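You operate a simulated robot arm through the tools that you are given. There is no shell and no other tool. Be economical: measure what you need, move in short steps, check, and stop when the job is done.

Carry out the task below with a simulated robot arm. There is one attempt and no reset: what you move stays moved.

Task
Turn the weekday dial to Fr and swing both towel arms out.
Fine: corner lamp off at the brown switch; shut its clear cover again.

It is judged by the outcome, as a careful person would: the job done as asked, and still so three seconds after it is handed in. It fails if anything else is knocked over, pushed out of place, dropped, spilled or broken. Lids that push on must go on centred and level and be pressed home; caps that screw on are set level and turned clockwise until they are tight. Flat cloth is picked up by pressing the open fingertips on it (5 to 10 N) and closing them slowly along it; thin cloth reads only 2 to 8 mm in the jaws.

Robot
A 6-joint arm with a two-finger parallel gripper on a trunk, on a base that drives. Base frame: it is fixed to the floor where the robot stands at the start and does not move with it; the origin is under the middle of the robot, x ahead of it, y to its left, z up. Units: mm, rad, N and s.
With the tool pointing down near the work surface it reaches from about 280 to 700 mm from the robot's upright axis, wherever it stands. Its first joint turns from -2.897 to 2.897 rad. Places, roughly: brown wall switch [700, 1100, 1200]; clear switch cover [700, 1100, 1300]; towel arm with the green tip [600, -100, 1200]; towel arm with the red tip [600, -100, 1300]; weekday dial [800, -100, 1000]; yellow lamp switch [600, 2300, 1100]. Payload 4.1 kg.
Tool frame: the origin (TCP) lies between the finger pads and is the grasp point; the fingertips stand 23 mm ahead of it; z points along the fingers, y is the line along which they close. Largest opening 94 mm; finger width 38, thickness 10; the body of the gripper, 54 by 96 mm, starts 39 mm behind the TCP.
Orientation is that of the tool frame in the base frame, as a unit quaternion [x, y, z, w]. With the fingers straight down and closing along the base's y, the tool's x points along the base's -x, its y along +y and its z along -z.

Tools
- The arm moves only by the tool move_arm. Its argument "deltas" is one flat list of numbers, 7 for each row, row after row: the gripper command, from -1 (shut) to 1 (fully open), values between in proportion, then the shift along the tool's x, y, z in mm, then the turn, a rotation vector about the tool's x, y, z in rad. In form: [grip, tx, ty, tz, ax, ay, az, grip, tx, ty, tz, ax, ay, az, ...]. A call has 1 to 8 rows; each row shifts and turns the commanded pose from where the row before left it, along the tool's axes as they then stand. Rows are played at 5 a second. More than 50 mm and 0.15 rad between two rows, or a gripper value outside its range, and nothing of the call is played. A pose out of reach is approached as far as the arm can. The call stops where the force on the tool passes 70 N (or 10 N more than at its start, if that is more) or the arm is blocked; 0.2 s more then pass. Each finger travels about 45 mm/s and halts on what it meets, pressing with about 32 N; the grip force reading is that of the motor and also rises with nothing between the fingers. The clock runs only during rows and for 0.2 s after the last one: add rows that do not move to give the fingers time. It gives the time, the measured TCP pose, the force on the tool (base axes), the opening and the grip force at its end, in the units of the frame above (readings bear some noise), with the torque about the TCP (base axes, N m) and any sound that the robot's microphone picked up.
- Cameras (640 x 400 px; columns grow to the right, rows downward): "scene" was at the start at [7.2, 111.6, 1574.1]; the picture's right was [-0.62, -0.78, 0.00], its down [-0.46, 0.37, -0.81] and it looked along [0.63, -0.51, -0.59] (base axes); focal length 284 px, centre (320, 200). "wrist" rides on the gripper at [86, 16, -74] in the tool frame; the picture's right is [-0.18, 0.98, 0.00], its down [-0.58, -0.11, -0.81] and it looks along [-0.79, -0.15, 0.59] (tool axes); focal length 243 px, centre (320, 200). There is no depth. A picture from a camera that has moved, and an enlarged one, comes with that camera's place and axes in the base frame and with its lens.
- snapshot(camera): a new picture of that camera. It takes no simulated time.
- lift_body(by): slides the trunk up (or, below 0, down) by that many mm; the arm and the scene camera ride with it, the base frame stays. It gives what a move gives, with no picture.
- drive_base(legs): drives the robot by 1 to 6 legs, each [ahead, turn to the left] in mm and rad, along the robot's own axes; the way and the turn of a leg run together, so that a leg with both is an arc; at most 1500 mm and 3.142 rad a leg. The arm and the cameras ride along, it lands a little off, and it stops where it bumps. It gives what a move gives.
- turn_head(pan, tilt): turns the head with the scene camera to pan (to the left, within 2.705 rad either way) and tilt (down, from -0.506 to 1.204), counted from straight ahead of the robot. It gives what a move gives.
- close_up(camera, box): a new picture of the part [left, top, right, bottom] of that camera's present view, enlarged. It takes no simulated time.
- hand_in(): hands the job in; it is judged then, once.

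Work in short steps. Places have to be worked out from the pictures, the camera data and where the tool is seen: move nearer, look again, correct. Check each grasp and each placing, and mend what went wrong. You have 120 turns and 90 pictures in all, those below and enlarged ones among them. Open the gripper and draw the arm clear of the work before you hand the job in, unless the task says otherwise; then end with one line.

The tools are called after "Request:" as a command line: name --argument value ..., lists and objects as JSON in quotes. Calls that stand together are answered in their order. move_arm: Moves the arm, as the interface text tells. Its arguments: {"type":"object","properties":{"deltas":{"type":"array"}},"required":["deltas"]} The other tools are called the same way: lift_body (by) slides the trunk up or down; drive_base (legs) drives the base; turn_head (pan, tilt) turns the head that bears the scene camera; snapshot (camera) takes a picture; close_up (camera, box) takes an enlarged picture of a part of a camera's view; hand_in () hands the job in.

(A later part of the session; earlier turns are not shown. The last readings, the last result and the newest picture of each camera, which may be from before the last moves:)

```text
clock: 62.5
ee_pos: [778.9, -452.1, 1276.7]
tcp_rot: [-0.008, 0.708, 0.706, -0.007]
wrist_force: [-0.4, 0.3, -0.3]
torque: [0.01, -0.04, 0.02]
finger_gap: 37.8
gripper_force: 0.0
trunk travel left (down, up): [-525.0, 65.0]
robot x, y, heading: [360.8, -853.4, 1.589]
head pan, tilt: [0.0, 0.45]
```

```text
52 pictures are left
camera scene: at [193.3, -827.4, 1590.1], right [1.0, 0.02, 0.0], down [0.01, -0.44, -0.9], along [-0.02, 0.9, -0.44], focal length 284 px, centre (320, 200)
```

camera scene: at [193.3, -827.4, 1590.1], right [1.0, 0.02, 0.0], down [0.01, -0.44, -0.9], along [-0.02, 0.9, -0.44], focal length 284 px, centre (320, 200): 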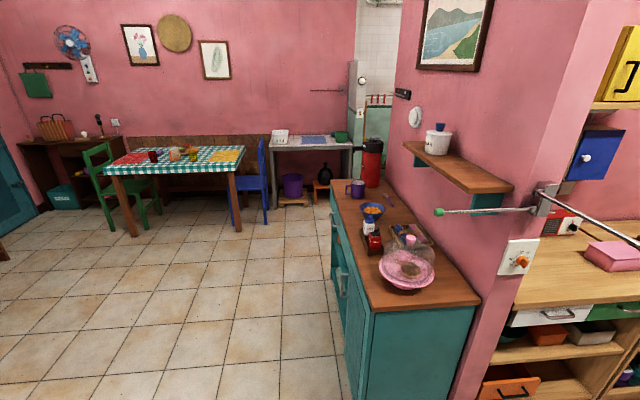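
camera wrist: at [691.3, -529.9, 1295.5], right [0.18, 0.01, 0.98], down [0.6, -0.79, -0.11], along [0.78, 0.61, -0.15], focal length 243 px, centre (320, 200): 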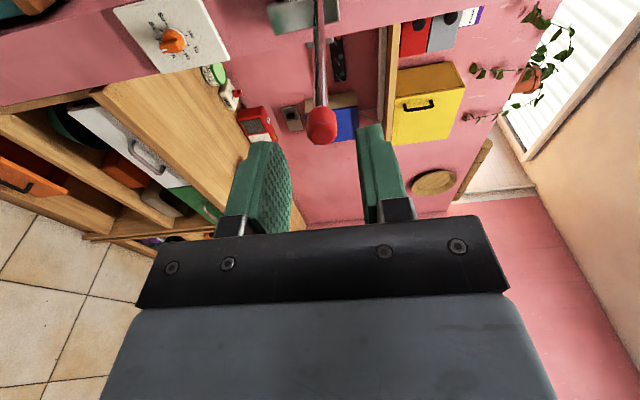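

The red arm stays out. Now I'll lower 50 mm and swing the open gripper back along the same arc, clear of everything, to the green tip.

Request:
move_arm --deltas '[-0.25, 40, -25, 0, 0, 0, 0, -0.25, 40, -25, 0, 0, 0, 0, -0.25, 39, 0, 22, 0, 0, 0, -0.25, 39, 0, 29, 0, 0, 0, -0.25, 37, 0, 30, 0, 0, 0, -0.25, 30, 0, 38, 0, 0, 0]'

Request:
move_arm --deltas '[-0.25, 25, 0, 42, 0, 0, 0, -0.25, 20, 0, 44, 0, 0, 0, -0.25, 12, 0, 42, 0, 0, 0, -0.25, 0, 0, 0, 0, 0, 0]'

Request:
snapshot --camera "wrist"

```text
clock: 63.9
ee_pos: [549.0, -338.5, 1226.7]
tcp_rot: [-0.009, 0.707, 0.707, -0.007]
wrist_force: [0.0, -0.1, 0.0]
torque: [0.05, 0.0, 0.0]
finger_gap: 35.2
gripper_force: 0.0
trunk travel left (down, up): [-525.0, 65.0]
robot x, y, heading: [360.5, -854.7, 1.594]
head pan, tilt: [0.0, 0.45]
```

```text
clock: 64.9
ee_pos: [490.9, -211.9, 1226.6]
tcp_rot: [-0.008, 0.708, 0.706, -0.007]
wrist_force: [-0.3, -0.8, 0.5]
torque: [-0.03, 0.04, 0.02]
finger_gap: 35.5
gripper_force: 0.0
trunk travel left (down, up): [-525.0, 65.0]
robot x, y, heading: [359.4, -855.7, 1.586]
head pan, tilt: [0.0, 0.45]
```

```text
51 pictures are left
camera wrist: at [403.6, -289.0, 1244.3], right [0.18, 0.01, 0.98], down [0.6, -0.79, -0.11], along [0.78, 0.61, -0.15], focal length 243 px, centre (320, 200)
```

wrist: 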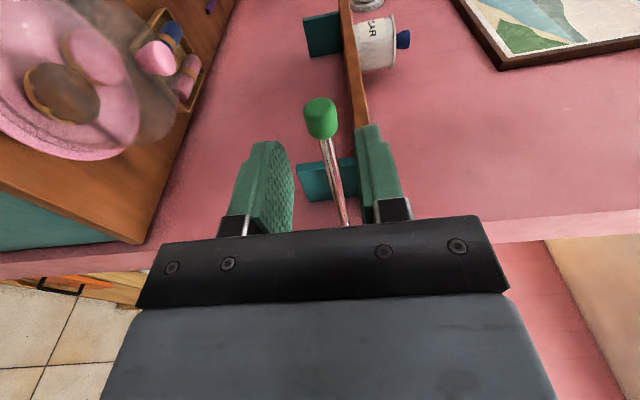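

The green cap is at [497, -150, 1227]. Advance onto it and close.

Request:
move_arm --deltas '[-0.25, -7, 0, 32, 0, 0, 0, -0.25, 0, 0, 30, 0, 0, 0, -0.4, 0, 0, 0, 0, 0, 0, -0.6, 0, 0, 0, 0, 0, 0, -0.8, 0, 0, 0, 0, 0, 0, -0.8, 0, 0, 0, 0, 0, 0]'

Request:
move_arm --deltas '[-0.7, -7.7, 0, -39.8, 0, 0, 0, -0.7, -13.3, 0, -38.2, 0, 0, 0, -0.7, -18.6, 0, -36, 0, 0, 0, -0.7, -23.6, 0, -32.9, 0, 0, 0]'

Request:
snapshot --camera "wrist"

```text
clock: 66.3
ee_pos: [497.8, -149.9, 1224.7]
tcp_rot: [-0.007, 0.708, 0.706, -0.008]
wrist_force: [-1.2, -3.5, -12.4]
torque: [-0.06, 0.11, -0.09]
finger_gap: 21.2
gripper_force: 45.6
trunk travel left (down, up): [-525.0, 65.0]
robot x, y, heading: [363.0, -854.9, 1.591]
head pan, tilt: [0.0, 0.45]
```

```text
clock: 67.3
ee_pos: [563.1, -294.8, 1224.2]
tcp_rot: [-0.006, 0.71, 0.704, -0.008]
wrist_force: [-3.2, 0.0, -25.0]
torque: [-0.05, 0.07, 0.62]
finger_gap: 21.4
gripper_force: 44.9
trunk travel left (down, up): [-525.0, 65.0]
robot x, y, heading: [361.3, -857.4, 1.585]
head pan, tilt: [0.0, 0.45]
```

```text
50 pictures are left
camera wrist: at [476.9, -372.1, 1243.3], right [0.18, 0.01, 0.98], down [0.6, -0.79, -0.1], along [0.78, 0.61, -0.15], focal length 243 px, centre (320, 200)
```

wrist: 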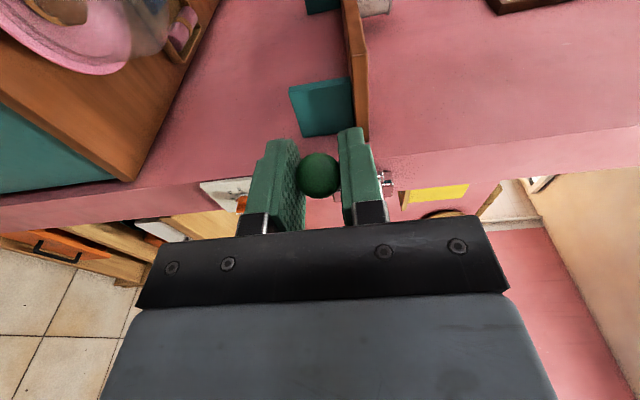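

Green follows. Continue the arc, raising 1 mm to ease the vertical load; the gripper body stays beyond the red tip.

Request:
move_arm --deltas '[-0.7, -27.9, 1, -29.3, 0, 0, 0, -0.7, -31.9, 0, -24.9, 0, 0, 0, -0.7, -35.1, 0, -20.1, 0, 0, 0, -0.7, -37.6, 0, -15, 0, 0, 0, -0.7, -39.3, 0, -9.4, 0, 0, 0]'

Request:
snapshot --camera "wrist"

```text
clock: 68.5
ee_pos: [739.3, -390.4, 1226.2]
tcp_rot: [-0.006, 0.708, 0.706, -0.009]
wrist_force: [0.8, 1.4, -22.8]
torque: [-0.38, 0.06, -0.32]
finger_gap: 23.8
gripper_force: 11.2
trunk travel left (down, up): [-525.0, 65.0]
robot x, y, heading: [362.6, -854.5, 1.595]
head pan, tilt: [0.0, 0.45]
```

```text
49 pictures are left
camera wrist: at [651.5, -467.3, 1244.5], right [0.19, 0.01, 0.98], down [0.6, -0.79, -0.11], along [0.78, 0.61, -0.15], focal length 243 px, centre (320, 200)
```

wrist: 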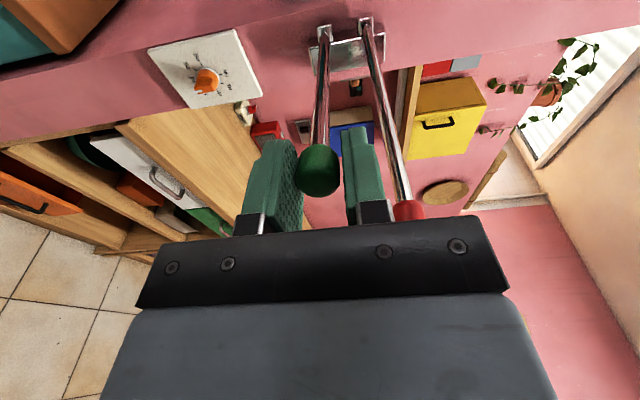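

Both rods look nearly parallel; one last ~8° step for the green one.

Request:
move_arm --deltas '[-0.7, -19, 0, -2, 0, 0, 0, -0.7, -19, 0, -1, 0, 0, 0, -0.7, 0, 0, 0, 0, 0, 0]'

Request:
move_arm --deltas '[-0.5, 0, 0, 0, 0, 0, 0, -0.2, 0, 0, 0, 0, 0, 0, -0.2, 0, 0, 0, 0, 0, 0, -0.2, 0, 0, -30, 0, 0, 0, -0.2, 0, 0, -30, 0, 0, 0, -0.2, 0, 0, -20, 0, 0, 0]'

Request:
snapshot --camera "wrist"

Request:
turn_head --pan -0.5 --tilt 0.5

Request:
snapshot --camera "scene"

```text
clock: 69.3
ee_pos: [775.7, -392.6, 1226.7]
tcp_rot: [-0.006, 0.708, 0.706, -0.008]
wrist_force: [-0.6, 1.1, -23.1]
torque: [-0.35, 0.04, 0.12]
finger_gap: 23.9
gripper_force: 11.1
trunk travel left (down, up): [-525.0, 65.0]
robot x, y, heading: [364.4, -858.9, 1.592]
head pan, tilt: [0.0, 0.45]
```

```text
clock: 70.7
ee_pos: [776.4, -474.8, 1228.0]
tcp_rot: [-0.008, 0.708, 0.706, -0.007]
wrist_force: [-0.1, 0.6, 0.4]
torque: [-0.02, -0.01, 0.03]
finger_gap: 37.5
gripper_force: 0.1
trunk travel left (down, up): [-525.0, 65.0]
robot x, y, heading: [364.2, -856.5, 1.598]
head pan, tilt: [0.0, 0.45]
```

```text
48 pictures are left
camera wrist: at [691.0, -550.9, 1246.0], right [0.18, 0.01, 0.98], down [0.6, -0.79, -0.11], along [0.78, 0.61, -0.15], focal length 243 px, centre (320, 200)
```

wrist: 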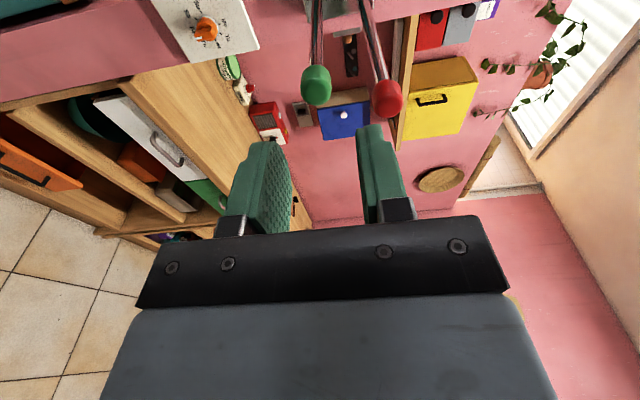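

```text
clock: 71.6
ee_pos: [777.2, -474.0, 1228.3]
tcp_rot: [-0.009, 0.708, 0.706, -0.008]
wrist_force: [-0.1, -0.5, 0.1]
torque: [0.01, 0.0, -0.02]
finger_gap: 37.6
gripper_force: 0.1
trunk travel left (down, up): [-525.0, 65.0]
robot x, y, heading: [360.2, -854.3, 1.595]
head pan, tilt: [-0.499, 0.499]
```

```text
47 pictures are left
camera scene: at [237.0, -838.5, 1585.6], right [0.89, -0.46, 0.0], down [-0.22, -0.43, -0.88], along [0.4, 0.78, -0.48], focal length 284 px, centre (320, 200)
```

scene: 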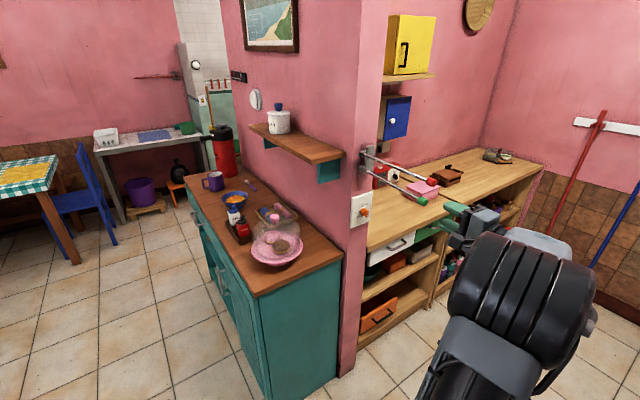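

Both arms stand out and the dial is at Fr. Next is the brown switch on the other end of the wall. I'll tuck the arm in, then drive round the table via x≈-150.

Request:
move_arm --deltas '[-0.5, 40, 10, 0, 0, 0, 0, -0.5, 40, 10, 0, 0, 0, 0, -0.5, 40, 10, 10, 0, 0, 0, -0.5, 40, 10, 10, 0, 0, 0, -0.5, 0, 0, 0, 0, 0, 0]'

Request:
drive_base --legs '[[0, 1.546], [500, 0], [0, -1.571], [1200, 0], [1150, 0]]'

Request:
turn_head --pan -1.4 --tilt 0.4

Request:
snapshot --camera "scene"

```text
clock: 72.8
ee_pos: [616.0, -456.5, 1268.3]
tcp_rot: [-0.007, 0.708, 0.706, -0.007]
wrist_force: [0.5, -1.0, 0.2]
torque: [-0.04, 0.01, -0.01]
finger_gap: 23.5
gripper_force: 0.0
trunk travel left (down, up): [-525.0, 65.0]
robot x, y, heading: [362.6, -852.5, 1.594]
head pan, tilt: [-0.499, 0.499]
```

```text
clock: 94.5
ee_pos: [103.1, 1881.3, 1269.2]
tcp_rot: [-0.004, 0.707, 0.707, -0.003]
wrist_force: [-0.6, 0.6, 0.4]
torque: [0.04, 0.0, 0.03]
finger_gap: 23.6
gripper_force: 0.1
trunk travel left (down, up): [-525.0, 65.0]
robot x, y, heading: [-157.5, 1489.4, 1.579]
head pan, tilt: [-0.499, 0.499]
```

```text
clock: 95.7
ee_pos: [104.7, 1881.8, 1267.8]
tcp_rot: [-0.004, 0.708, 0.706, -0.003]
wrist_force: [0.0, -0.9, -0.5]
torque: [0.04, 0.03, -0.01]
finger_gap: 23.4
gripper_force: 0.0
trunk travel left (down, up): [-525.0, 65.0]
robot x, y, heading: [-157.8, 1490.3, 1.579]
head pan, tilt: [-1.4, 0.4]
```

```text
46 pictures are left
camera scene: at [-231.8, 1441.5, 1594.7], right [0.18, -0.98, 0.0], down [-0.38, -0.07, -0.92], along [0.91, 0.17, -0.39], focal length 284 px, centre (320, 200)
```

scene: 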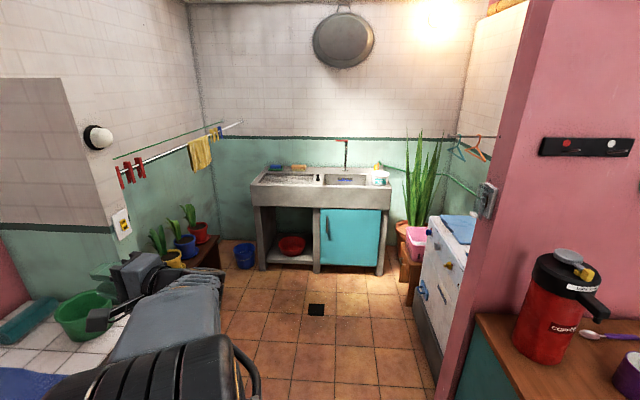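

The switch with its cover is at px (487,200) on the wall end, and a lit lamp is in the corner beyond. Zoom in.

Request:
close_up --camera "scene" --box '[440, 160, 540, 240]'

Request:
close_up --camera "scene" --box '[380, 0, 540, 100]'

```text
5.00 times, centred on (490, 200) of scene
camera zoom: at [-231.8, 1441.5, 1594.7], right [0.18, -0.98, 0.0], down [-0.38, -0.07, -0.92], along [0.91, 0.17, -0.39], focal length 1421 px, centre (-530, 200)
```

zoom: 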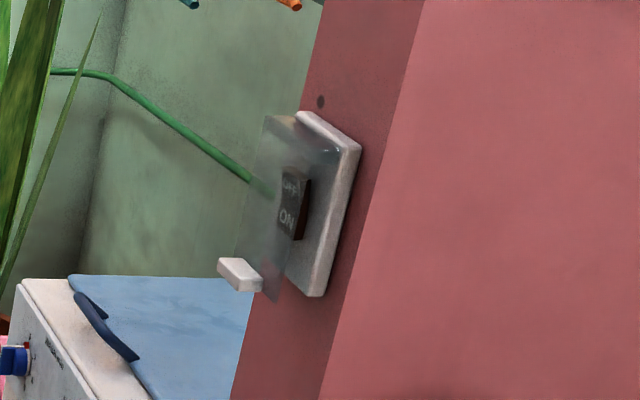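

```text
4.00 times, centred on (460, 50) of scene
camera zoom: at [-231.8, 1441.5, 1594.7], right [0.18, -0.98, 0.0], down [-0.38, -0.07, -0.92], along [0.91, 0.17, -0.39], focal length 1137 px, centre (-240, 800)
```

zoom: 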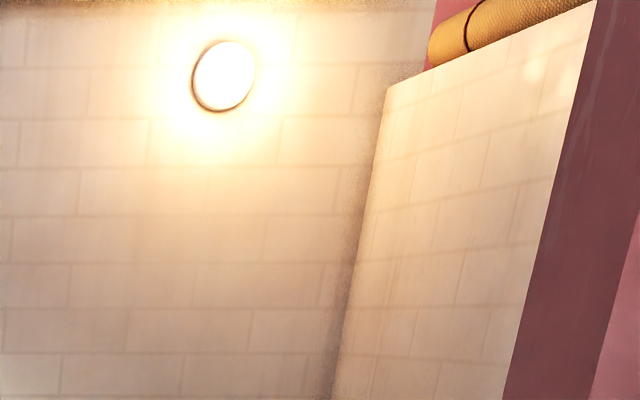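

The cover is closed over a brown rocker marked OFF (top) / ON (bottom); the plate is near [700, 1060, 1238]. I'll drive into the doorway and face it (looking toward -y), keeping the target ahead-right of the robot.

Request:
drive_base --legs '[[0, -1.251], [1054, 0], [0, -1.899]]'

Request:
turn_head --pan -0.3 --tilt 0.4

Request:
snapshot --camera "scene"

Request:
snapshot --camera "wrist"

```text
clock: 108.8
ee_pos: [568.4, 1429.1, 1268.1]
tcp_rot: [0.707, -0.002, -0.002, 0.707]
wrist_force: [0.5, -1.0, 0.0]
torque: [0.02, 0.0, 0.04]
finger_gap: 23.3
gripper_force: 0.1
trunk travel left (down, up): [-525.0, 65.0]
robot x, y, heading: [835.8, 1821.3, -1.577]
head pan, tilt: [-1.4, 0.4]
```

```text
clock: 110.1
ee_pos: [570.7, 1430.1, 1267.9]
tcp_rot: [0.708, -0.002, -0.003, 0.706]
wrist_force: [0.2, -0.6, -0.9]
torque: [0.02, 0.05, 0.0]
finger_gap: 23.4
gripper_force: 0.2
trunk travel left (down, up): [-525.0, 65.0]
robot x, y, heading: [838.0, 1821.3, -1.581]
head pan, tilt: [-0.3, 0.4]
```

```text
43 pictures are left
camera scene: at [974.3, 1791.5, 1594.8], right [-0.95, 0.3, 0.0], down [0.12, 0.37, -0.92], along [-0.28, -0.88, -0.39], focal length 284 px, centre (320, 200)
```

scene: 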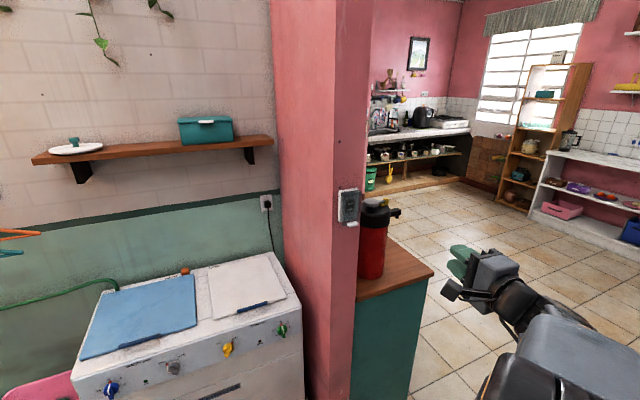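

```text
42 pictures are left
camera wrist: at [655.7, 1503.6, 1286.1], right [-0.18, 0.0, 0.98], down [-0.58, 0.81, -0.11], along [-0.8, -0.59, -0.15], focal length 243 px, centre (320, 200)
```

wrist: 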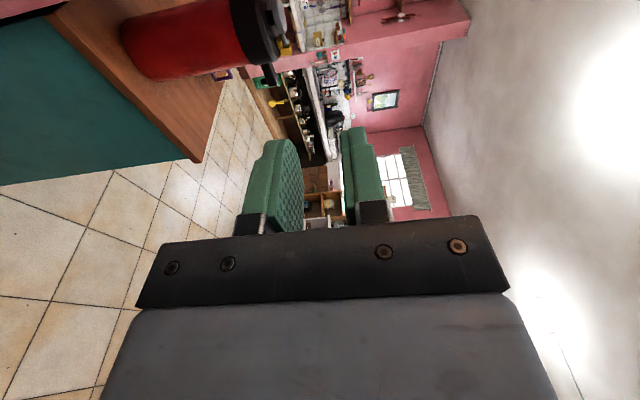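

Request:
close_up --camera "scene" --box '[310, 170, 390, 240]'

```text
5.71 times, centred on (350, 205) of scene
camera zoom: at [974.3, 1791.5, 1594.8], right [-0.95, 0.3, 0.0], down [0.12, 0.37, -0.92], along [-0.28, -0.88, -0.39], focal length 1624 px, centre (149, 171)
```

zoom: 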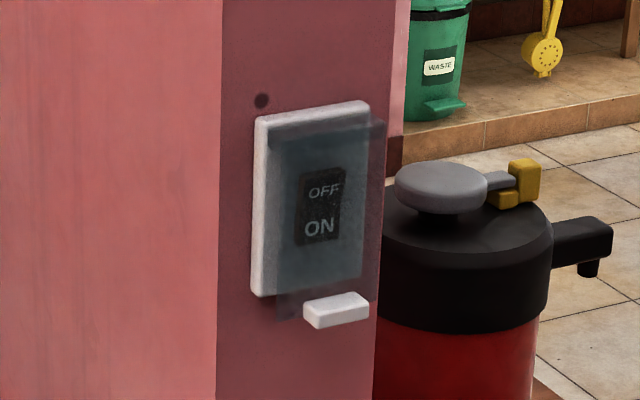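

Two views put the plate centre at about [657, 1075, 1250], the cover's tab at about [656, 1110, 1204], and the hinge on top near z 1297. I'll bring closed fingers in front and below for a closer wrist view.

Request:
move_arm --deltas '[-1, 45, -20, 15, 0, 0, 0, -1, 41, -20, 25, 0, 0, 0, -1, 0, -28, 35, 0, 0, 0, -1, 0, -20, 40, 0, 0, 0, -1, 0, 0, 45, 0, 0, 0, -1, 0, 0, 40, 0, 0, 0, -1, 0, 0, 0, 0, 0, 0]'

Request:
snapshot --camera "wrist"

Request:
close_up --camera "wrist" --box '[220, 0, 420, 125]'

```text
refused: row 1 steps farther than a row can; nothing moved
```

```text
40 pictures are left
camera wrist: at [655.7, 1503.6, 1286.1], right [-0.18, 0.0, 0.98], down [-0.58, 0.81, -0.11], along [-0.8, -0.59, -0.15], focal length 243 px, centre (320, 200)
```

wrist: 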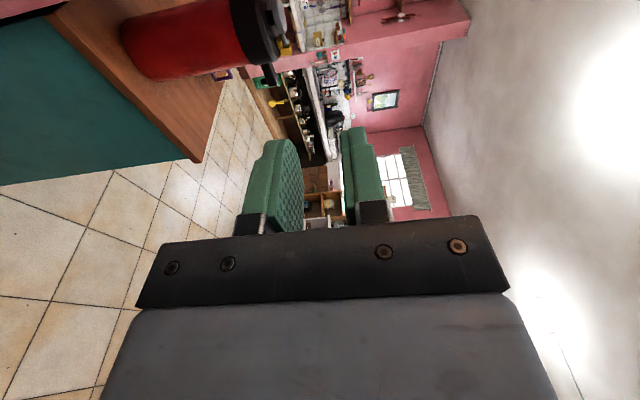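

```text
3.20 times, centred on (320, 62) of wrist
camera zoom: at [655.7, 1503.6, 1286.1], right [-0.18, 0.0, 0.98], down [-0.58, 0.81, -0.11], along [-0.8, -0.59, -0.15], focal length 776 px, centre (320, 640)
```

zoom: 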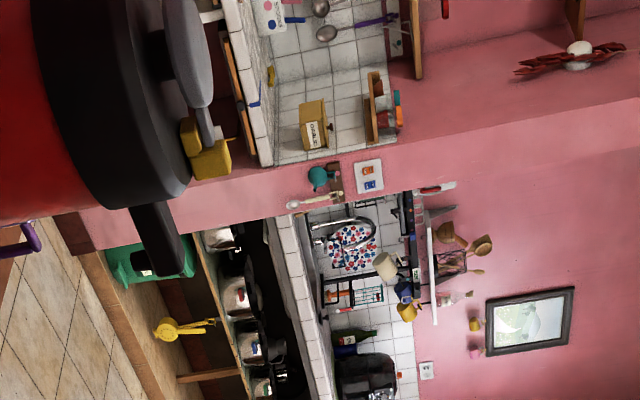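

Row too long again; smaller steps, and I'll picture only after it succeeds.

Request:
move_arm --deltas '[-1, 40, -15, 10, 0, 0, 0, -1, 40, -15, 20, 0, 0, 0, -1, 6, -25, 35, 0, 0, 0, -1, 0, -23, 40, 0, 0, 0, -1, 0, 0, 45, 0, 0, 0, -1, 0, 0, 45, 0, 0, 0, -1, 0, 0, 0, 0, 0, 0]'

```text
clock: 111.7
ee_pos: [653.2, 1233.9, 1190.5]
tcp_rot: [0.707, -0.001, -0.002, 0.707]
wrist_force: [0.1, -0.8, -0.1]
torque: [-0.01, 0.01, 0.0]
finger_gap: 0.0
gripper_force: 32.5
trunk travel left (down, up): [-525.0, 65.0]
robot x, y, heading: [834.6, 1820.8, -1.58]
head pan, tilt: [-0.3, 0.4]
```

Request:
snapshot --camera "wrist"

Request:
close_up --camera "scene" --box '[310, 170, 470, 270]'

```text
38 pictures are left
camera wrist: at [739.8, 1307.8, 1207.8], right [-0.18, 0.0, 0.98], down [-0.58, 0.81, -0.11], along [-0.8, -0.59, -0.15], focal length 243 px, centre (320, 200)
```

wrist: 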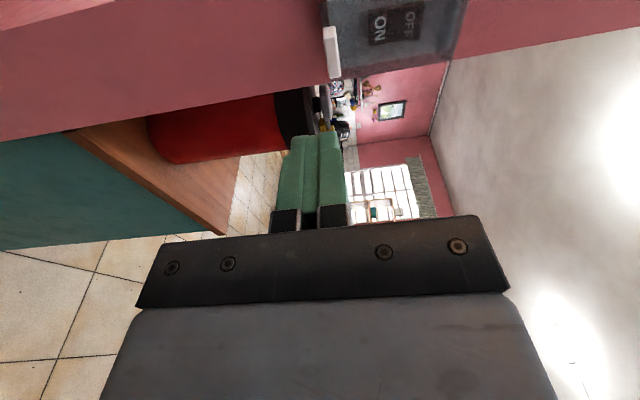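

```text
4.00 times, centred on (390, 220) of scene
camera zoom: at [974.4, 1791.3, 1594.7], right [-0.95, 0.3, 0.0], down [0.12, 0.37, -0.92], along [-0.28, -0.88, -0.39], focal length 1137 px, centre (40, 120)
```

zoom: 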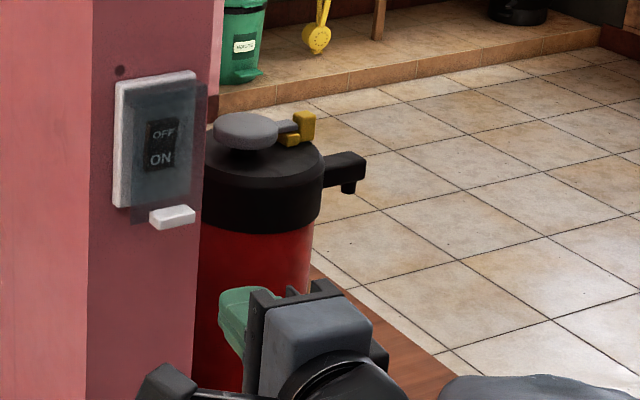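

The tab is at about [655, 1107, 1201]. I'll slide the closed fingers in below it (finger top at z≈1190, tip to y≈1098).

Request:
move_arm --deltas '[-1, 2, -12, 40, 0, 0, 0, -1, 0, 0, 40, 0, 0, 0, -1, 0, 0, 33, 0, 0, 0, -1, 0, 0, 0, 0, 0, 0]'

Request:
snapshot --camera "wrist"

```text
clock: 112.7
ee_pos: [656.1, 1121.5, 1176.6]
tcp_rot: [0.708, -0.003, -0.002, 0.706]
wrist_force: [-0.3, 0.6, -0.1]
torque: [-0.01, 0.02, 0.02]
finger_gap: 0.0
gripper_force: 32.4
trunk travel left (down, up): [-525.0, 65.0]
robot x, y, heading: [838.6, 1820.9, -1.577]
head pan, tilt: [-0.3, 0.4]
```

```text
36 pictures are left
camera wrist: at [741.5, 1194.8, 1194.6], right [-0.18, 0.0, 0.98], down [-0.58, 0.81, -0.11], along [-0.8, -0.59, -0.15], focal length 243 px, centre (320, 200)
```

wrist: 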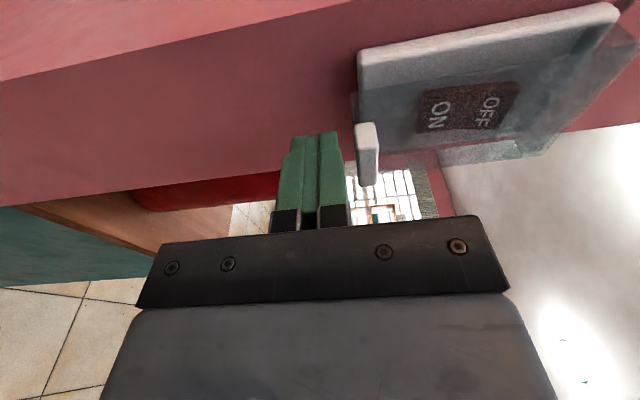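

Pushing up directly under the tab has poor leverage, so I'll grip the tab instead: back off, rise to tab height with fingers open ~28 mm, and come forward.

Request:
move_arm --deltas '[-1, 0, 0, -40, 0, 0, 0, -0.4, 0, 25, 0, 0, 0, 0, -0.4, 0, 0, 0, 0, 0, 0, -0.4, 0, 0, 0, 0, 0, 0, -0.4, 0, 0, 20, 0, 0, 0, -0.4, 0, 0, 0, 0, 0, 0]'

Request:
snapshot --camera "wrist"

```text
clock: 114.1
ee_pos: [656.6, 1139.6, 1201.9]
tcp_rot: [0.708, -0.002, -0.002, 0.706]
wrist_force: [-0.1, -0.1, -0.6]
torque: [0.0, 0.0, 0.03]
finger_gap: 28.1
gripper_force: 0.1
trunk travel left (down, up): [-525.0, 65.0]
robot x, y, heading: [839.5, 1821.6, -1.581]
head pan, tilt: [-0.3, 0.4]
```

```text
35 pictures are left
camera wrist: at [741.6, 1214.3, 1219.4], right [-0.18, 0.0, 0.98], down [-0.58, 0.81, -0.11], along [-0.8, -0.59, -0.15], focal length 243 px, centre (320, 200)
```

wrist: 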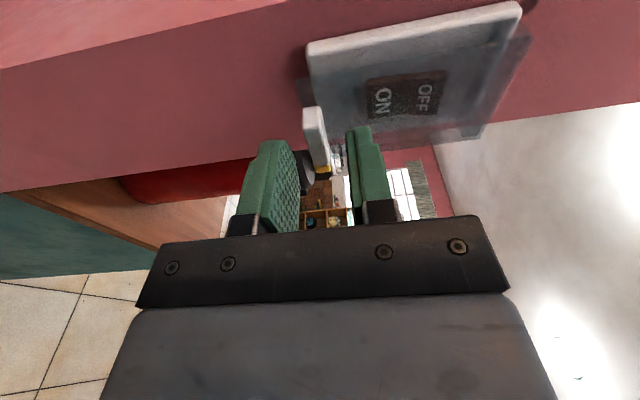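

The tab sits between the fingers. Advance 14 mm and close.

Request:
move_arm --deltas '[-0.4, 0, 0, 14, 0, 0, 0, -0.6, 0, 0, 0, 0, 0, 0, -0.8, 0, 0, 0, 0, 0, 0, -0.95, 0, 0, 0, 0, 0, 0, -0.95, 0, 0, 0, 0, 0, 0]'

Request:
snapshot --camera "wrist"

```text
clock: 115.3
ee_pos: [655.1, 1126.5, 1200.4]
tcp_rot: [0.709, -0.002, -0.002, 0.706]
wrist_force: [1.7, 4.8, -12.3]
torque: [0.12, 0.0, -0.06]
finger_gap: 9.4
gripper_force: 45.3
trunk travel left (down, up): [-525.0, 65.0]
robot x, y, heading: [838.9, 1821.1, -1.577]
head pan, tilt: [-0.3, 0.4]
```

```text
34 pictures are left
camera wrist: at [741.8, 1200.2, 1218.1], right [-0.18, 0.0, 0.98], down [-0.58, 0.81, -0.1], along [-0.8, -0.59, -0.15], focal length 243 px, centre (320, 200)
```

wrist: 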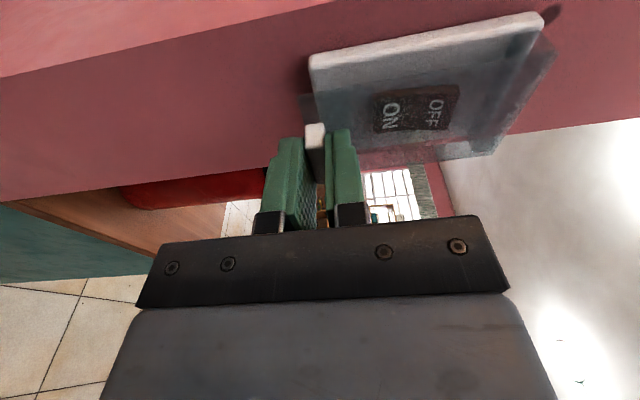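

The tab is gripped (gap 9.4). I'll swing it outward about the top hinge, rotating the tool with it.

Request:
move_arm --deltas '[-0.95, 0, 3.8, -9.4, 0.1, 0, 0, -0.95, 0, 3.8, -9.4, 0.1, 0, 0, -0.95, 0, 3.8, -9.4, 0.1, 0, 0]'

Request:
snapshot --camera "wrist"

```text
clock: 116.1
ee_pos: [652.6, 1153.9, 1217.1]
tcp_rot: [0.805, -0.002, -0.004, 0.593]
wrist_force: [-12.0, 2.5, -9.0]
torque: [0.17, 1.47, 0.35]
finger_gap: 10.2
gripper_force: 44.5
trunk travel left (down, up): [-525.0, 65.0]
robot x, y, heading: [836.7, 1818.1, -1.581]
head pan, tilt: [-0.3, 0.4]
```

```text
33 pictures are left
camera wrist: at [738.5, 1219.6, 1255.7], right [-0.18, -0.29, 0.94], down [-0.57, 0.81, 0.14], along [-0.8, -0.51, -0.31], focal length 243 px, centre (320, 200)
```

wrist: 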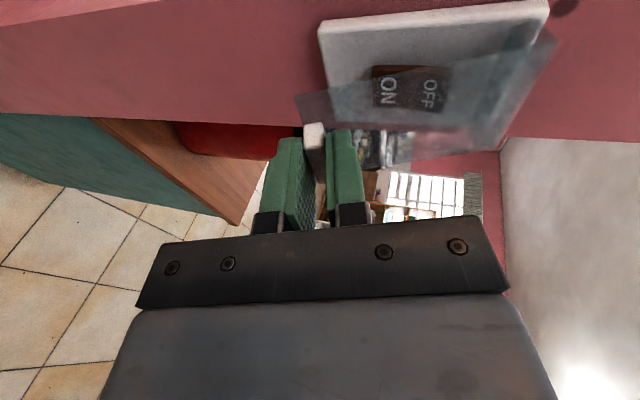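

The cover is opening along with the grip. Continue the swing.

Request:
move_arm --deltas '[-0.95, 0, 6, -14, 0.149, 0, 0, -0.95, 0, 6, -14, 0.149, 0, 0, -0.95, 0, 6, -14, 0.149, 0, 0, -0.95, 0, 6, -14, 0.149, 0, 0, -0.95, 0, 6, -14, 0.149, 0, 0]'

Request:
snapshot --camera "scene"

```text
clock: 117.3
ee_pos: [652.5, 1188.8, 1282.1]
tcp_rot: [0.965, -0.003, -0.003, 0.263]
wrist_force: [-24.6, -25.8, 11.0]
torque: [-0.84, 1.23, 0.9]
finger_gap: 12.4
gripper_force: 44.9
trunk travel left (down, up): [-525.0, 65.0]
robot x, y, heading: [834.1, 1818.9, -1.579]
head pan, tilt: [-0.3, 0.4]
```

```text
32 pictures are left
camera scene: at [969.8, 1787.4, 1595.2], right [-0.95, 0.3, 0.0], down [0.12, 0.37, -0.92], along [-0.28, -0.88, -0.39], focal length 284 px, centre (320, 200)
```

scene: 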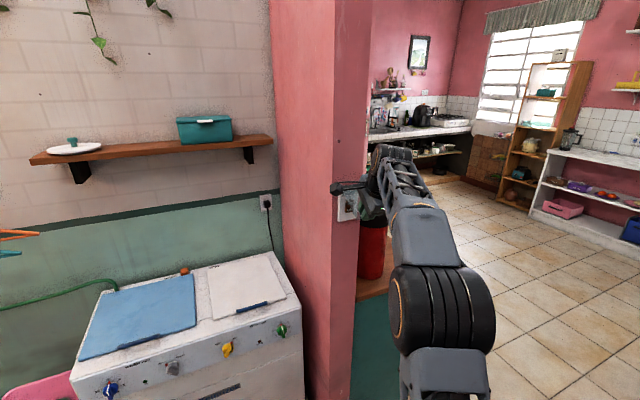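

Forces are rising a bit, so I'll stop at ~60°, release, back away and see whether the cover holds by itself.

Request:
move_arm --deltas '[-0.95, -2, 0, 0, 0, 0, 0, -0.6, 0, 0, 0, 0, 0, 0, -0.4, 0, 0, 0, 0, 0, 0, -0.4, 0, 0, -30, 0, 0, 0, -0.4, 0, 0, -30, 0, 0, 0, -0.4, 0, 0, 0, 0, 0, 0]'

Request:
snapshot --camera "wrist"

```text
clock: 118.7
ee_pos: [655.0, 1223.9, 1331.8]
tcp_rot: [0.966, -0.003, -0.001, 0.258]
wrist_force: [-0.9, -0.2, 0.2]
torque: [0.01, 0.01, -0.01]
finger_gap: 28.1
gripper_force: 0.0
trunk travel left (down, up): [-525.0, 65.0]
robot x, y, heading: [834.9, 1817.5, -1.579]
head pan, tilt: [-0.3, 0.4]
```

```text
31 pictures are left
camera wrist: at [740.0, 1246.6, 1406.4], right [-0.19, -0.85, 0.49], down [-0.58, 0.5, 0.64], along [-0.79, -0.16, -0.59], focal length 243 px, centre (320, 200)
```

wrist: 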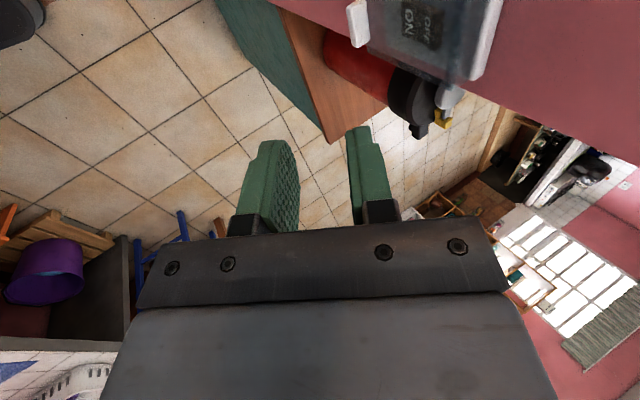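

The cover drops shut by itself, so I must hold it open with the gripper while pressing. Plan: tilt the closed fingers ~46° upward, hook the tips behind the cover's bottom edge from below, and let the cover rest on the gripper while the tip presses OFF. First re-orient in free space.

Request:
move_arm --deltas '[-1, 0, 0, -20, -0.142, 0, 0, -1, 0, 0, 0, -0.142, 0, 0, -1, 0, 0, 0, -0.142, 0, 0, -1, 0, 0, 0, -0.142, 0, 0, -1, 0, 0, 0, -0.142, 0, 0, -1, 0, 0, 0, -0.142, 0, 0, -1, 0, 0, 0, -0.142, 0, 0]'

Request:
move_arm --deltas '[-1, 0, -45, 0, -0.142, 0, 0, -1, 0, -45, 0, -0.142, 0, 0, -1, 0, -40, 0, -0.142, 0, 0, -1, 0, 0, 0, -0.142, 0, 0, -1, 0, 0, 0, -0.142, 0, 0, -1, 0, 0, 0, -0.142, 0, 0, -1, 0, 0, 0, 0, 0, 0]'

```text
clock: 120.3
ee_pos: [653.7, 1234.1, 1349.5]
tcp_rot: [0.726, -0.002, -0.004, 0.688]
wrist_force: [0.2, 0.1, 0.4]
torque: [0.04, 0.0, -0.02]
finger_gap: 0.3
gripper_force: 31.7
trunk travel left (down, up): [-525.0, 65.0]
robot x, y, heading: [837.3, 1822.5, -1.579]
head pan, tilt: [-0.3, 0.4]
```

```text
clock: 121.9
ee_pos: [654.2, 1223.9, 1220.8]
tcp_rot: [0.375, -0.001, -0.003, 0.927]
wrist_force: [0.2, -0.1, 0.7]
torque: [-0.03, -0.01, 0.03]
finger_gap: 0.0
gripper_force: 32.4
trunk travel left (down, up): [-525.0, 65.0]
robot x, y, heading: [837.6, 1822.9, -1.577]
head pan, tilt: [-0.3, 0.4]
```

Orientation is now ~46° upward. Lower below the tab and move in part way, then look.

Request:
move_arm --deltas '[-1, 0, -20.2, -20.9, 0, 0, 0, -1, 0, -20.2, -20.9, 0, 0, 0, -1, 0, -30.2, 29.2, 0, 0, 0, -1, 0, -30.2, 29.2, 0, 0, 0, -1, 0, 0, 0, 0, 0, 0]'

Request:
snapshot --camera "wrist"

Request:
close_up --camera "scene" --box '[310, 170, 430, 250]'

```text
clock: 123.1
ee_pos: [639.6, 1146.1, 1161.7]
tcp_rot: [0.378, 0.008, 0.0, 0.926]
wrist_force: [-0.5, 0.1, -0.1]
torque: [0.02, -0.03, 0.01]
finger_gap: 0.0
gripper_force: 32.2
out of reach, approached as far as the arm can: row 3, 4
trunk travel left (down, up): [-525.0, 65.0]
robot x, y, heading: [835.1, 1822.0, -1.576]
head pan, tilt: [-0.3, 0.4]
```

```text
30 pictures are left
camera wrist: at [723.5, 1210.3, 1119.5], right [-0.18, 0.7, 0.69], down [-0.59, 0.48, -0.64], along [-0.78, -0.53, 0.33], focal length 243 px, centre (320, 200)
```

wrist: 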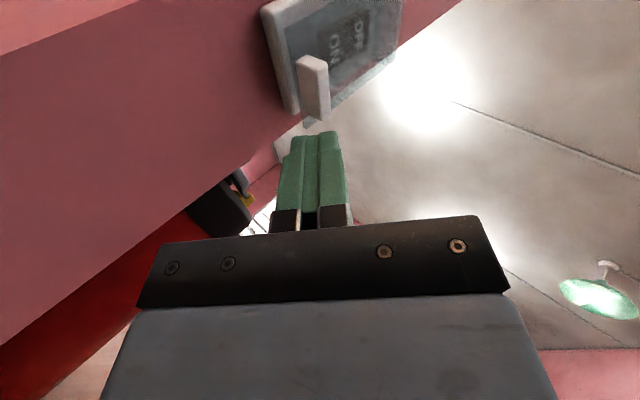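

```text
5.00 times, centred on (370, 210) of scene
camera zoom: at [974.0, 1791.4, 1594.8], right [-0.95, 0.3, 0.0], down [0.12, 0.37, -0.92], along [-0.28, -0.88, -0.39], focal length 1421 px, centre (70, 150)
```

zoom: 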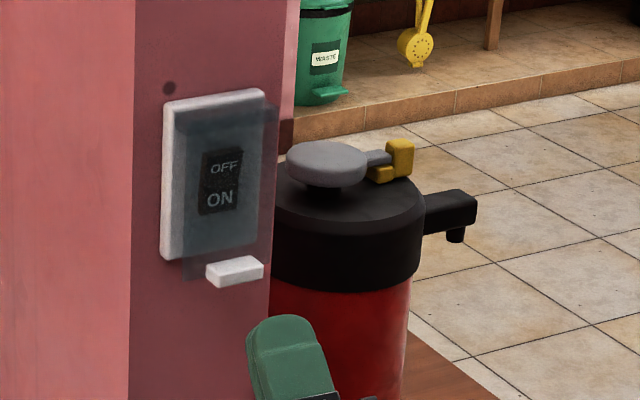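

The tilted pose is beyond reach here. I'll lower the trunk by 120 mm and bring the base 50 mm closer, after drawing the arm back.

Request:
move_arm --deltas '[-1, 0, 30, -29, 0, 0, 0, -1, 0, 30, -29, 0, 0, 0]'

Request:
lift_body --by -120

Request:
drive_base --legs '[[50, 0]]'

```text
clock: 123.7
ee_pos: [640.7, 1230.9, 1161.3]
tcp_rot: [0.376, -0.001, -0.003, 0.927]
wrist_force: [-0.5, -0.1, -0.1]
torque: [-0.02, -0.02, -0.01]
finger_gap: 0.2
gripper_force: 31.6
trunk travel left (down, up): [-525.0, 65.0]
robot x, y, heading: [836.0, 1823.2, -1.581]
head pan, tilt: [-0.3, 0.4]
```

```text
clock: 125.2
ee_pos: [641.1, 1230.0, 1039.9]
tcp_rot: [0.376, 0.0, -0.003, 0.927]
wrist_force: [-0.2, 0.7, -0.3]
torque: [0.02, 0.01, 0.0]
finger_gap: 0.0
gripper_force: 32.0
trunk travel left (down, up): [-405.0, 185.0]
robot x, y, heading: [836.8, 1821.5, -1.578]
head pan, tilt: [-0.3, 0.4]
```

```text
clock: 126.1
ee_pos: [640.4, 1178.3, 1041.3]
tcp_rot: [0.375, 0.0, -0.002, 0.927]
wrist_force: [-0.8, 0.5, 0.3]
torque: [0.01, 0.0, 0.0]
finger_gap: 0.0
gripper_force: 31.4
trunk travel left (down, up): [-405.0, 185.0]
robot x, y, heading: [836.4, 1772.5, -1.579]
head pan, tilt: [-0.3, 0.4]
```

Raise to z≈1160 at this distance, then move in under the cover.

Request:
move_arm --deltas '[-1, 5, 27.8, 28.8, 0, 0, 0, -1, 5, 27.8, 28.8, 0, 0, 0, -1, 5, 27.8, 28.8, 0, 0, 0, -1, 0, -20, 19.5, 0, 0, 0, -1, 0, -18, 17, 0, 0, 0, -1, 0, 0, 0, 0, 0, 0]'

Request:
snapshot --camera "wrist"

```text
clock: 127.5
ee_pos: [649.0, 1128.0, 1162.9]
tcp_rot: [0.378, 0.006, 0.0, 0.926]
wrist_force: [0.6, 0.3, -0.7]
torque: [-0.03, -0.01, 0.01]
finger_gap: 0.4
gripper_force: 32.1
out of reach, approached as far as the arm can: row 5
trunk travel left (down, up): [-405.0, 185.0]
robot x, y, heading: [838.0, 1768.0, -1.576]
head pan, tilt: [-0.3, 0.4]
```

```text
28 pictures are left
camera wrist: at [732.9, 1192.5, 1120.9], right [-0.18, 0.7, 0.69], down [-0.59, 0.48, -0.65], along [-0.79, -0.52, 0.33], focal length 243 px, centre (320, 200)
```

wrist: 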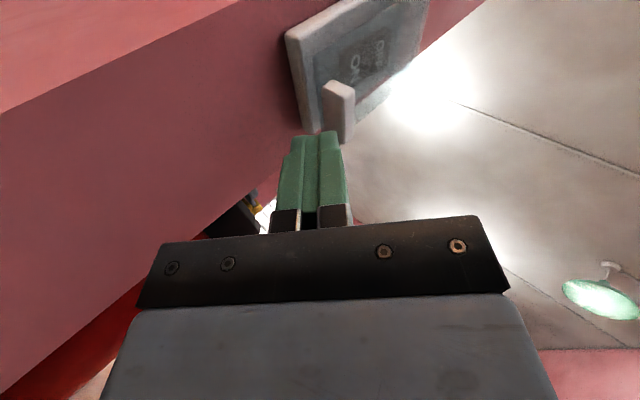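

Reach stops ~30 mm short. I'll draw the arm back and drive 80 mm closer so there's margin.

Request:
move_arm --deltas '[-1, 2, 30, -29, 0, 0, 0, -1, 2, 30, -29, 0, 0, 0]'

Request:
drive_base --legs '[[80, 0]]'

```text
clock: 128.1
ee_pos: [651.6, 1212.7, 1161.8]
tcp_rot: [0.375, 0.0, -0.002, 0.927]
wrist_force: [-0.3, 0.0, 0.0]
torque: [-0.03, 0.0, 0.0]
finger_gap: 0.0
gripper_force: 31.4
trunk travel left (down, up): [-405.0, 185.0]
robot x, y, heading: [836.2, 1769.8, -1.58]
head pan, tilt: [-0.3, 0.4]
```

```text
clock: 129.2
ee_pos: [651.7, 1131.7, 1162.1]
tcp_rot: [0.377, -0.001, -0.001, 0.926]
wrist_force: [0.1, -0.6, 0.0]
torque: [-0.01, -0.01, 0.0]
finger_gap: 0.0
gripper_force: 32.3
trunk travel left (down, up): [-405.0, 185.0]
robot x, y, heading: [835.3, 1685.5, -1.574]
head pan, tilt: [-0.3, 0.4]
```

Now at y=1132, z=1162. Move in 32 mm beneath the cover edge.

Request:
move_arm --deltas '[-1, 1, -12, 11.5, 0, 0, 0, -1, 1, -11, 10.7, 0, 0, 0, -1, 0, 0, 0, 0, 0, 0]'

Request:
snapshot --camera "wrist"

Request:
snapshot --camera "scene"

```text
clock: 130.0
ee_pos: [653.4, 1099.6, 1160.2]
tcp_rot: [0.376, -0.001, -0.002, 0.927]
wrist_force: [-0.1, -0.3, 0.2]
torque: [0.05, -0.01, -0.03]
finger_gap: 0.0
gripper_force: 32.4
trunk travel left (down, up): [-405.0, 185.0]
robot x, y, heading: [839.7, 1691.3, -1.58]
head pan, tilt: [-0.3, 0.4]
```

```text
27 pictures are left
camera wrist: at [739.0, 1161.4, 1120.0], right [-0.18, 0.71, 0.69], down [-0.58, 0.49, -0.65], along [-0.79, -0.52, 0.32], focal length 243 px, centre (320, 200)
```

wrist: 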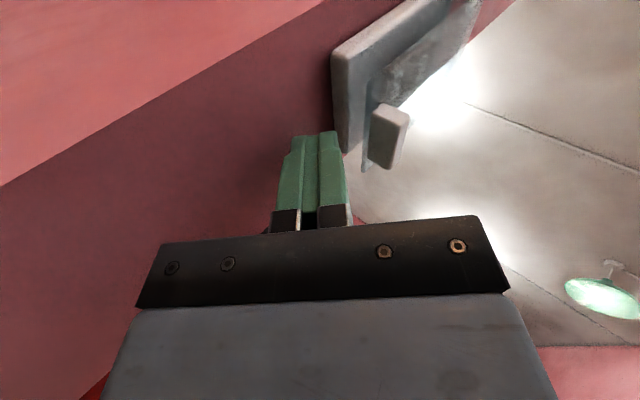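

```text
26 pictures are left
camera scene: at [973.5, 1659.3, 1474.7], right [-0.95, 0.3, 0.0], down [0.12, 0.37, -0.92], along [-0.28, -0.88, -0.39], focal length 284 px, centre (320, 200)
```

scene: 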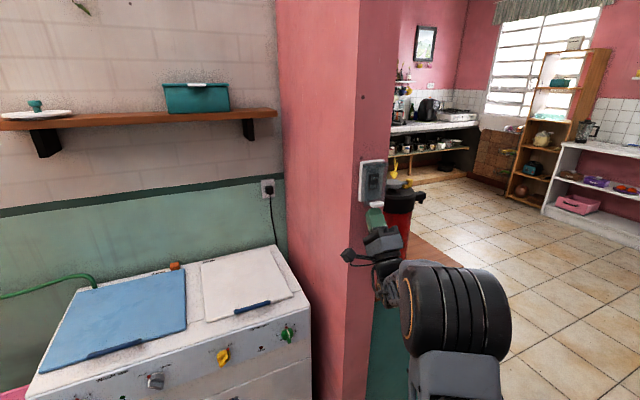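

The view agrees: the tip's top edge lies (y≈1091) between the plate face (1083) and the cover (1098), 12 mm below the edge. Raise 20 mm to hook in behind the cover.

Request:
move_arm --deltas '[-1, 0, 7.7, 6.5, 0, 0, 0, -1, 0, 7.7, 6.5, 0, 0, 0, -1, 0, 0, 0, 0, 0, 0]'

Request:
snapshot --camera "wrist"

```text
clock: 130.8
ee_pos: [653.5, 1101.1, 1180.9]
tcp_rot: [0.376, -0.001, -0.002, 0.927]
wrist_force: [0.1, 1.1, -0.5]
torque: [0.04, -0.02, 0.03]
finger_gap: 0.0
gripper_force: 31.7
trunk travel left (down, up): [-405.0, 185.0]
robot x, y, heading: [832.1, 1689.3, -1.577]
head pan, tilt: [-0.3, 0.4]
```

```text
25 pictures are left
camera wrist: at [739.1, 1163.6, 1140.8], right [-0.18, 0.71, 0.68], down [-0.58, 0.49, -0.65], along [-0.79, -0.52, 0.32], focal length 243 px, centre (320, 200)
```

wrist: 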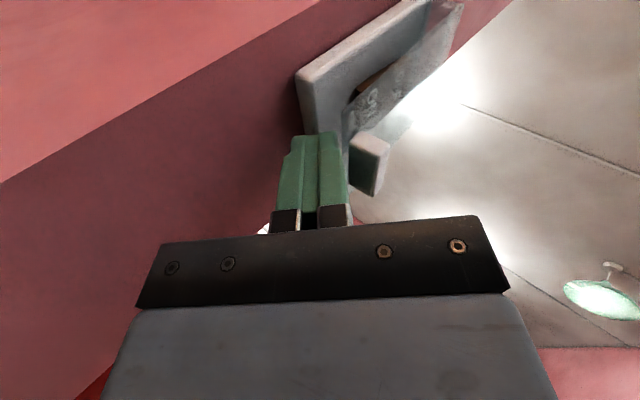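

The tips are behind the cover's edge and it has already lifted slightly, with negligible force. Pull outward and up.

Request:
move_arm --deltas '[-1, 0, 25.7, -15.1, 0, 0, 0, -1, 0, 26.2, -1.7, 0, 0, 0, -1, 0, 24.4, 18.1, 0, 0, 0, -1, 0, 0, 0, 0, 0, 0]'

Request:
snapshot --camera "wrist"

Request:
close_up --camera "scene" --box '[310, 130, 430, 230]'

```text
clock: 131.8
ee_pos: [654.2, 1155.0, 1236.4]
tcp_rot: [0.376, 0.0, -0.001, 0.927]
wrist_force: [-0.4, 1.2, 1.2]
torque: [0.06, 0.0, 0.03]
finger_gap: 0.2
gripper_force: 31.7
trunk travel left (down, up): [-405.0, 185.0]
robot x, y, heading: [835.8, 1691.6, -1.581]
head pan, tilt: [-0.3, 0.4]
```

```text
24 pictures are left
camera wrist: at [739.7, 1218.1, 1195.5], right [-0.18, 0.71, 0.68], down [-0.58, 0.49, -0.65], along [-0.79, -0.52, 0.32], focal length 243 px, centre (320, 200)
```

wrist: 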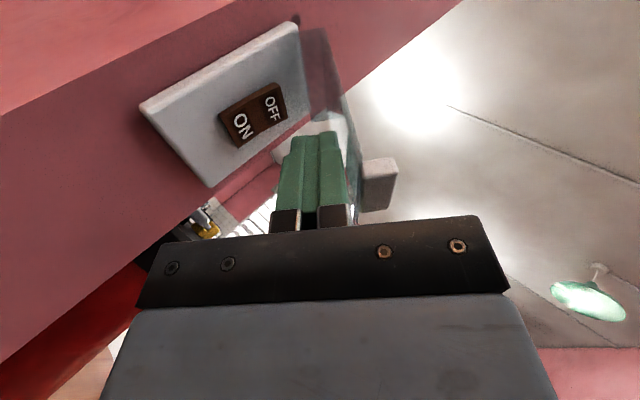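

```text
4.00 times, centred on (370, 180) of scene
camera zoom: at [973.6, 1659.6, 1474.7], right [-0.95, 0.3, 0.0], down [0.12, 0.37, -0.92], along [-0.28, -0.88, -0.39], focal length 1137 px, centre (120, 280)
```

zoom: 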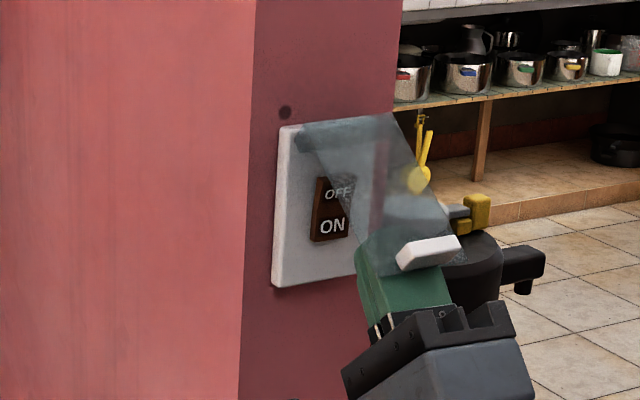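

The cover now rests on the gripper and the rocker is exposed: OFF at about [659, 1090, 1261]. Move the tip up to it and press slowly.

Request:
move_arm --deltas '[-1, 4, -9.1, 33.8, 0, 0, 0, -1, 0, 0, 0, 0, 0, 0, -1, 0, -4.3, 4.2, 0, 0, 0, -1, 0, -4.3, 4.2, 0, 0, 0, -1, 0, 0, 0, 0, 0, 0]'

Request:
snapshot --camera "wrist"

```text
clock: 132.5
ee_pos: [658.0, 1128.2, 1248.3]
tcp_rot: [0.379, -0.002, -0.002, 0.925]
wrist_force: [7.8, 31.7, -24.5]
torque: [-0.58, 0.44, 0.35]
finger_gap: 0.0
gripper_force: 31.9
trunk travel left (down, up): [-405.0, 185.0]
robot x, y, heading: [832.0, 1691.0, -1.583]
head pan, tilt: [-0.3, 0.4]
stopped in row 3: the force on the tool passed its limit (the readings are from after the stop); the commanded pose is now the measured one
```

```text
22 pictures are left
camera wrist: at [742.6, 1191.4, 1208.4], right [-0.18, 0.7, 0.69], down [-0.58, 0.49, -0.65], along [-0.8, -0.52, 0.32], focal length 243 px, centre (320, 200)
```

wrist: 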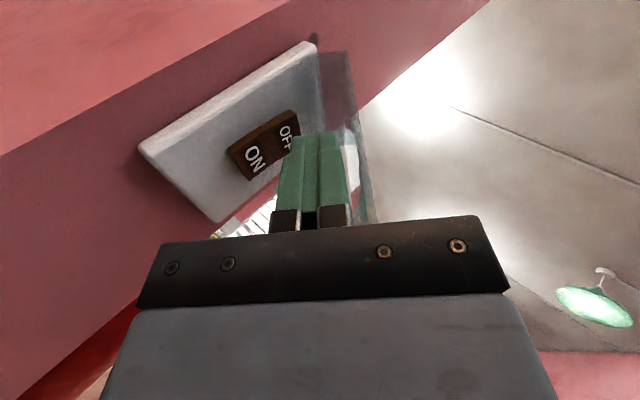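

The force is along the cover: its free edge caught on the gripper's body face. I'll back out, lift the cover higher on the fingertips, and then come in with the cover lying over the body.

Request:
move_arm --deltas '[-1, 0, 20.1, -15.2, 0, 0, 0, -1, 0, 11, 0, 0, 0, 0, -1, 0, 17, 7, 0, 0, 0, -1, 0, 0, 0, 0, 0, 0]'

Request:
snapshot --camera "wrist"

Request:
close_up --camera "scene" --box '[310, 130, 430, 230]'

```text
clock: 133.5
ee_pos: [657.0, 1166.2, 1279.0]
tcp_rot: [0.377, -0.001, -0.002, 0.926]
wrist_force: [-1.3, -0.9, 0.1]
torque: [0.01, 0.01, -0.01]
finger_gap: 0.0
gripper_force: 32.1
trunk travel left (down, up): [-405.0, 185.0]
robot x, y, heading: [835.1, 1690.2, -1.578]
head pan, tilt: [-0.3, 0.4]
```

```text
21 pictures are left
camera wrist: at [742.2, 1228.7, 1238.1], right [-0.18, 0.7, 0.69], down [-0.58, 0.49, -0.65], along [-0.8, -0.52, 0.32], focal length 243 px, centre (320, 200)
```

wrist: 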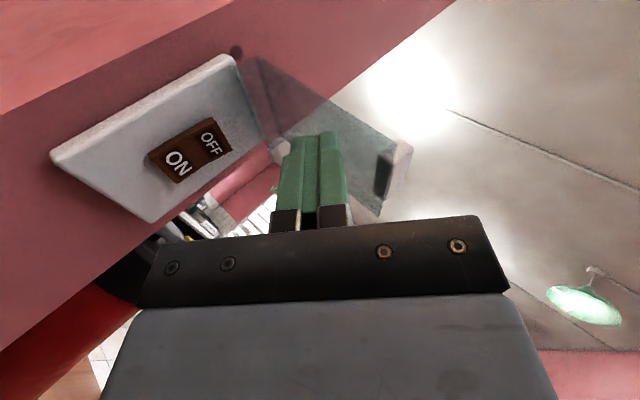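

```text
4.00 times, centred on (370, 180) of scene
camera zoom: at [973.5, 1660.2, 1474.8], right [-0.95, 0.31, 0.0], down [0.12, 0.37, -0.92], along [-0.28, -0.88, -0.39], focal length 1137 px, centre (120, 280)
```

zoom: 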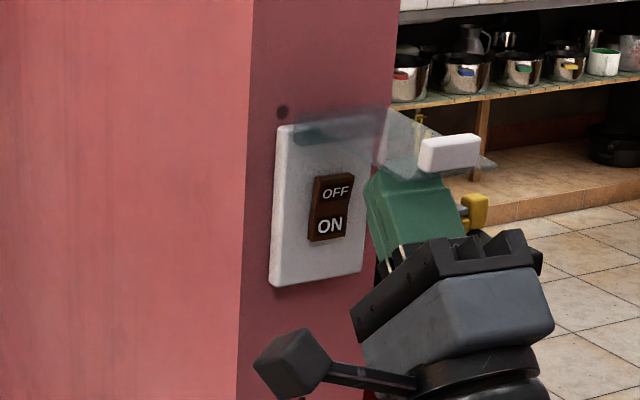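

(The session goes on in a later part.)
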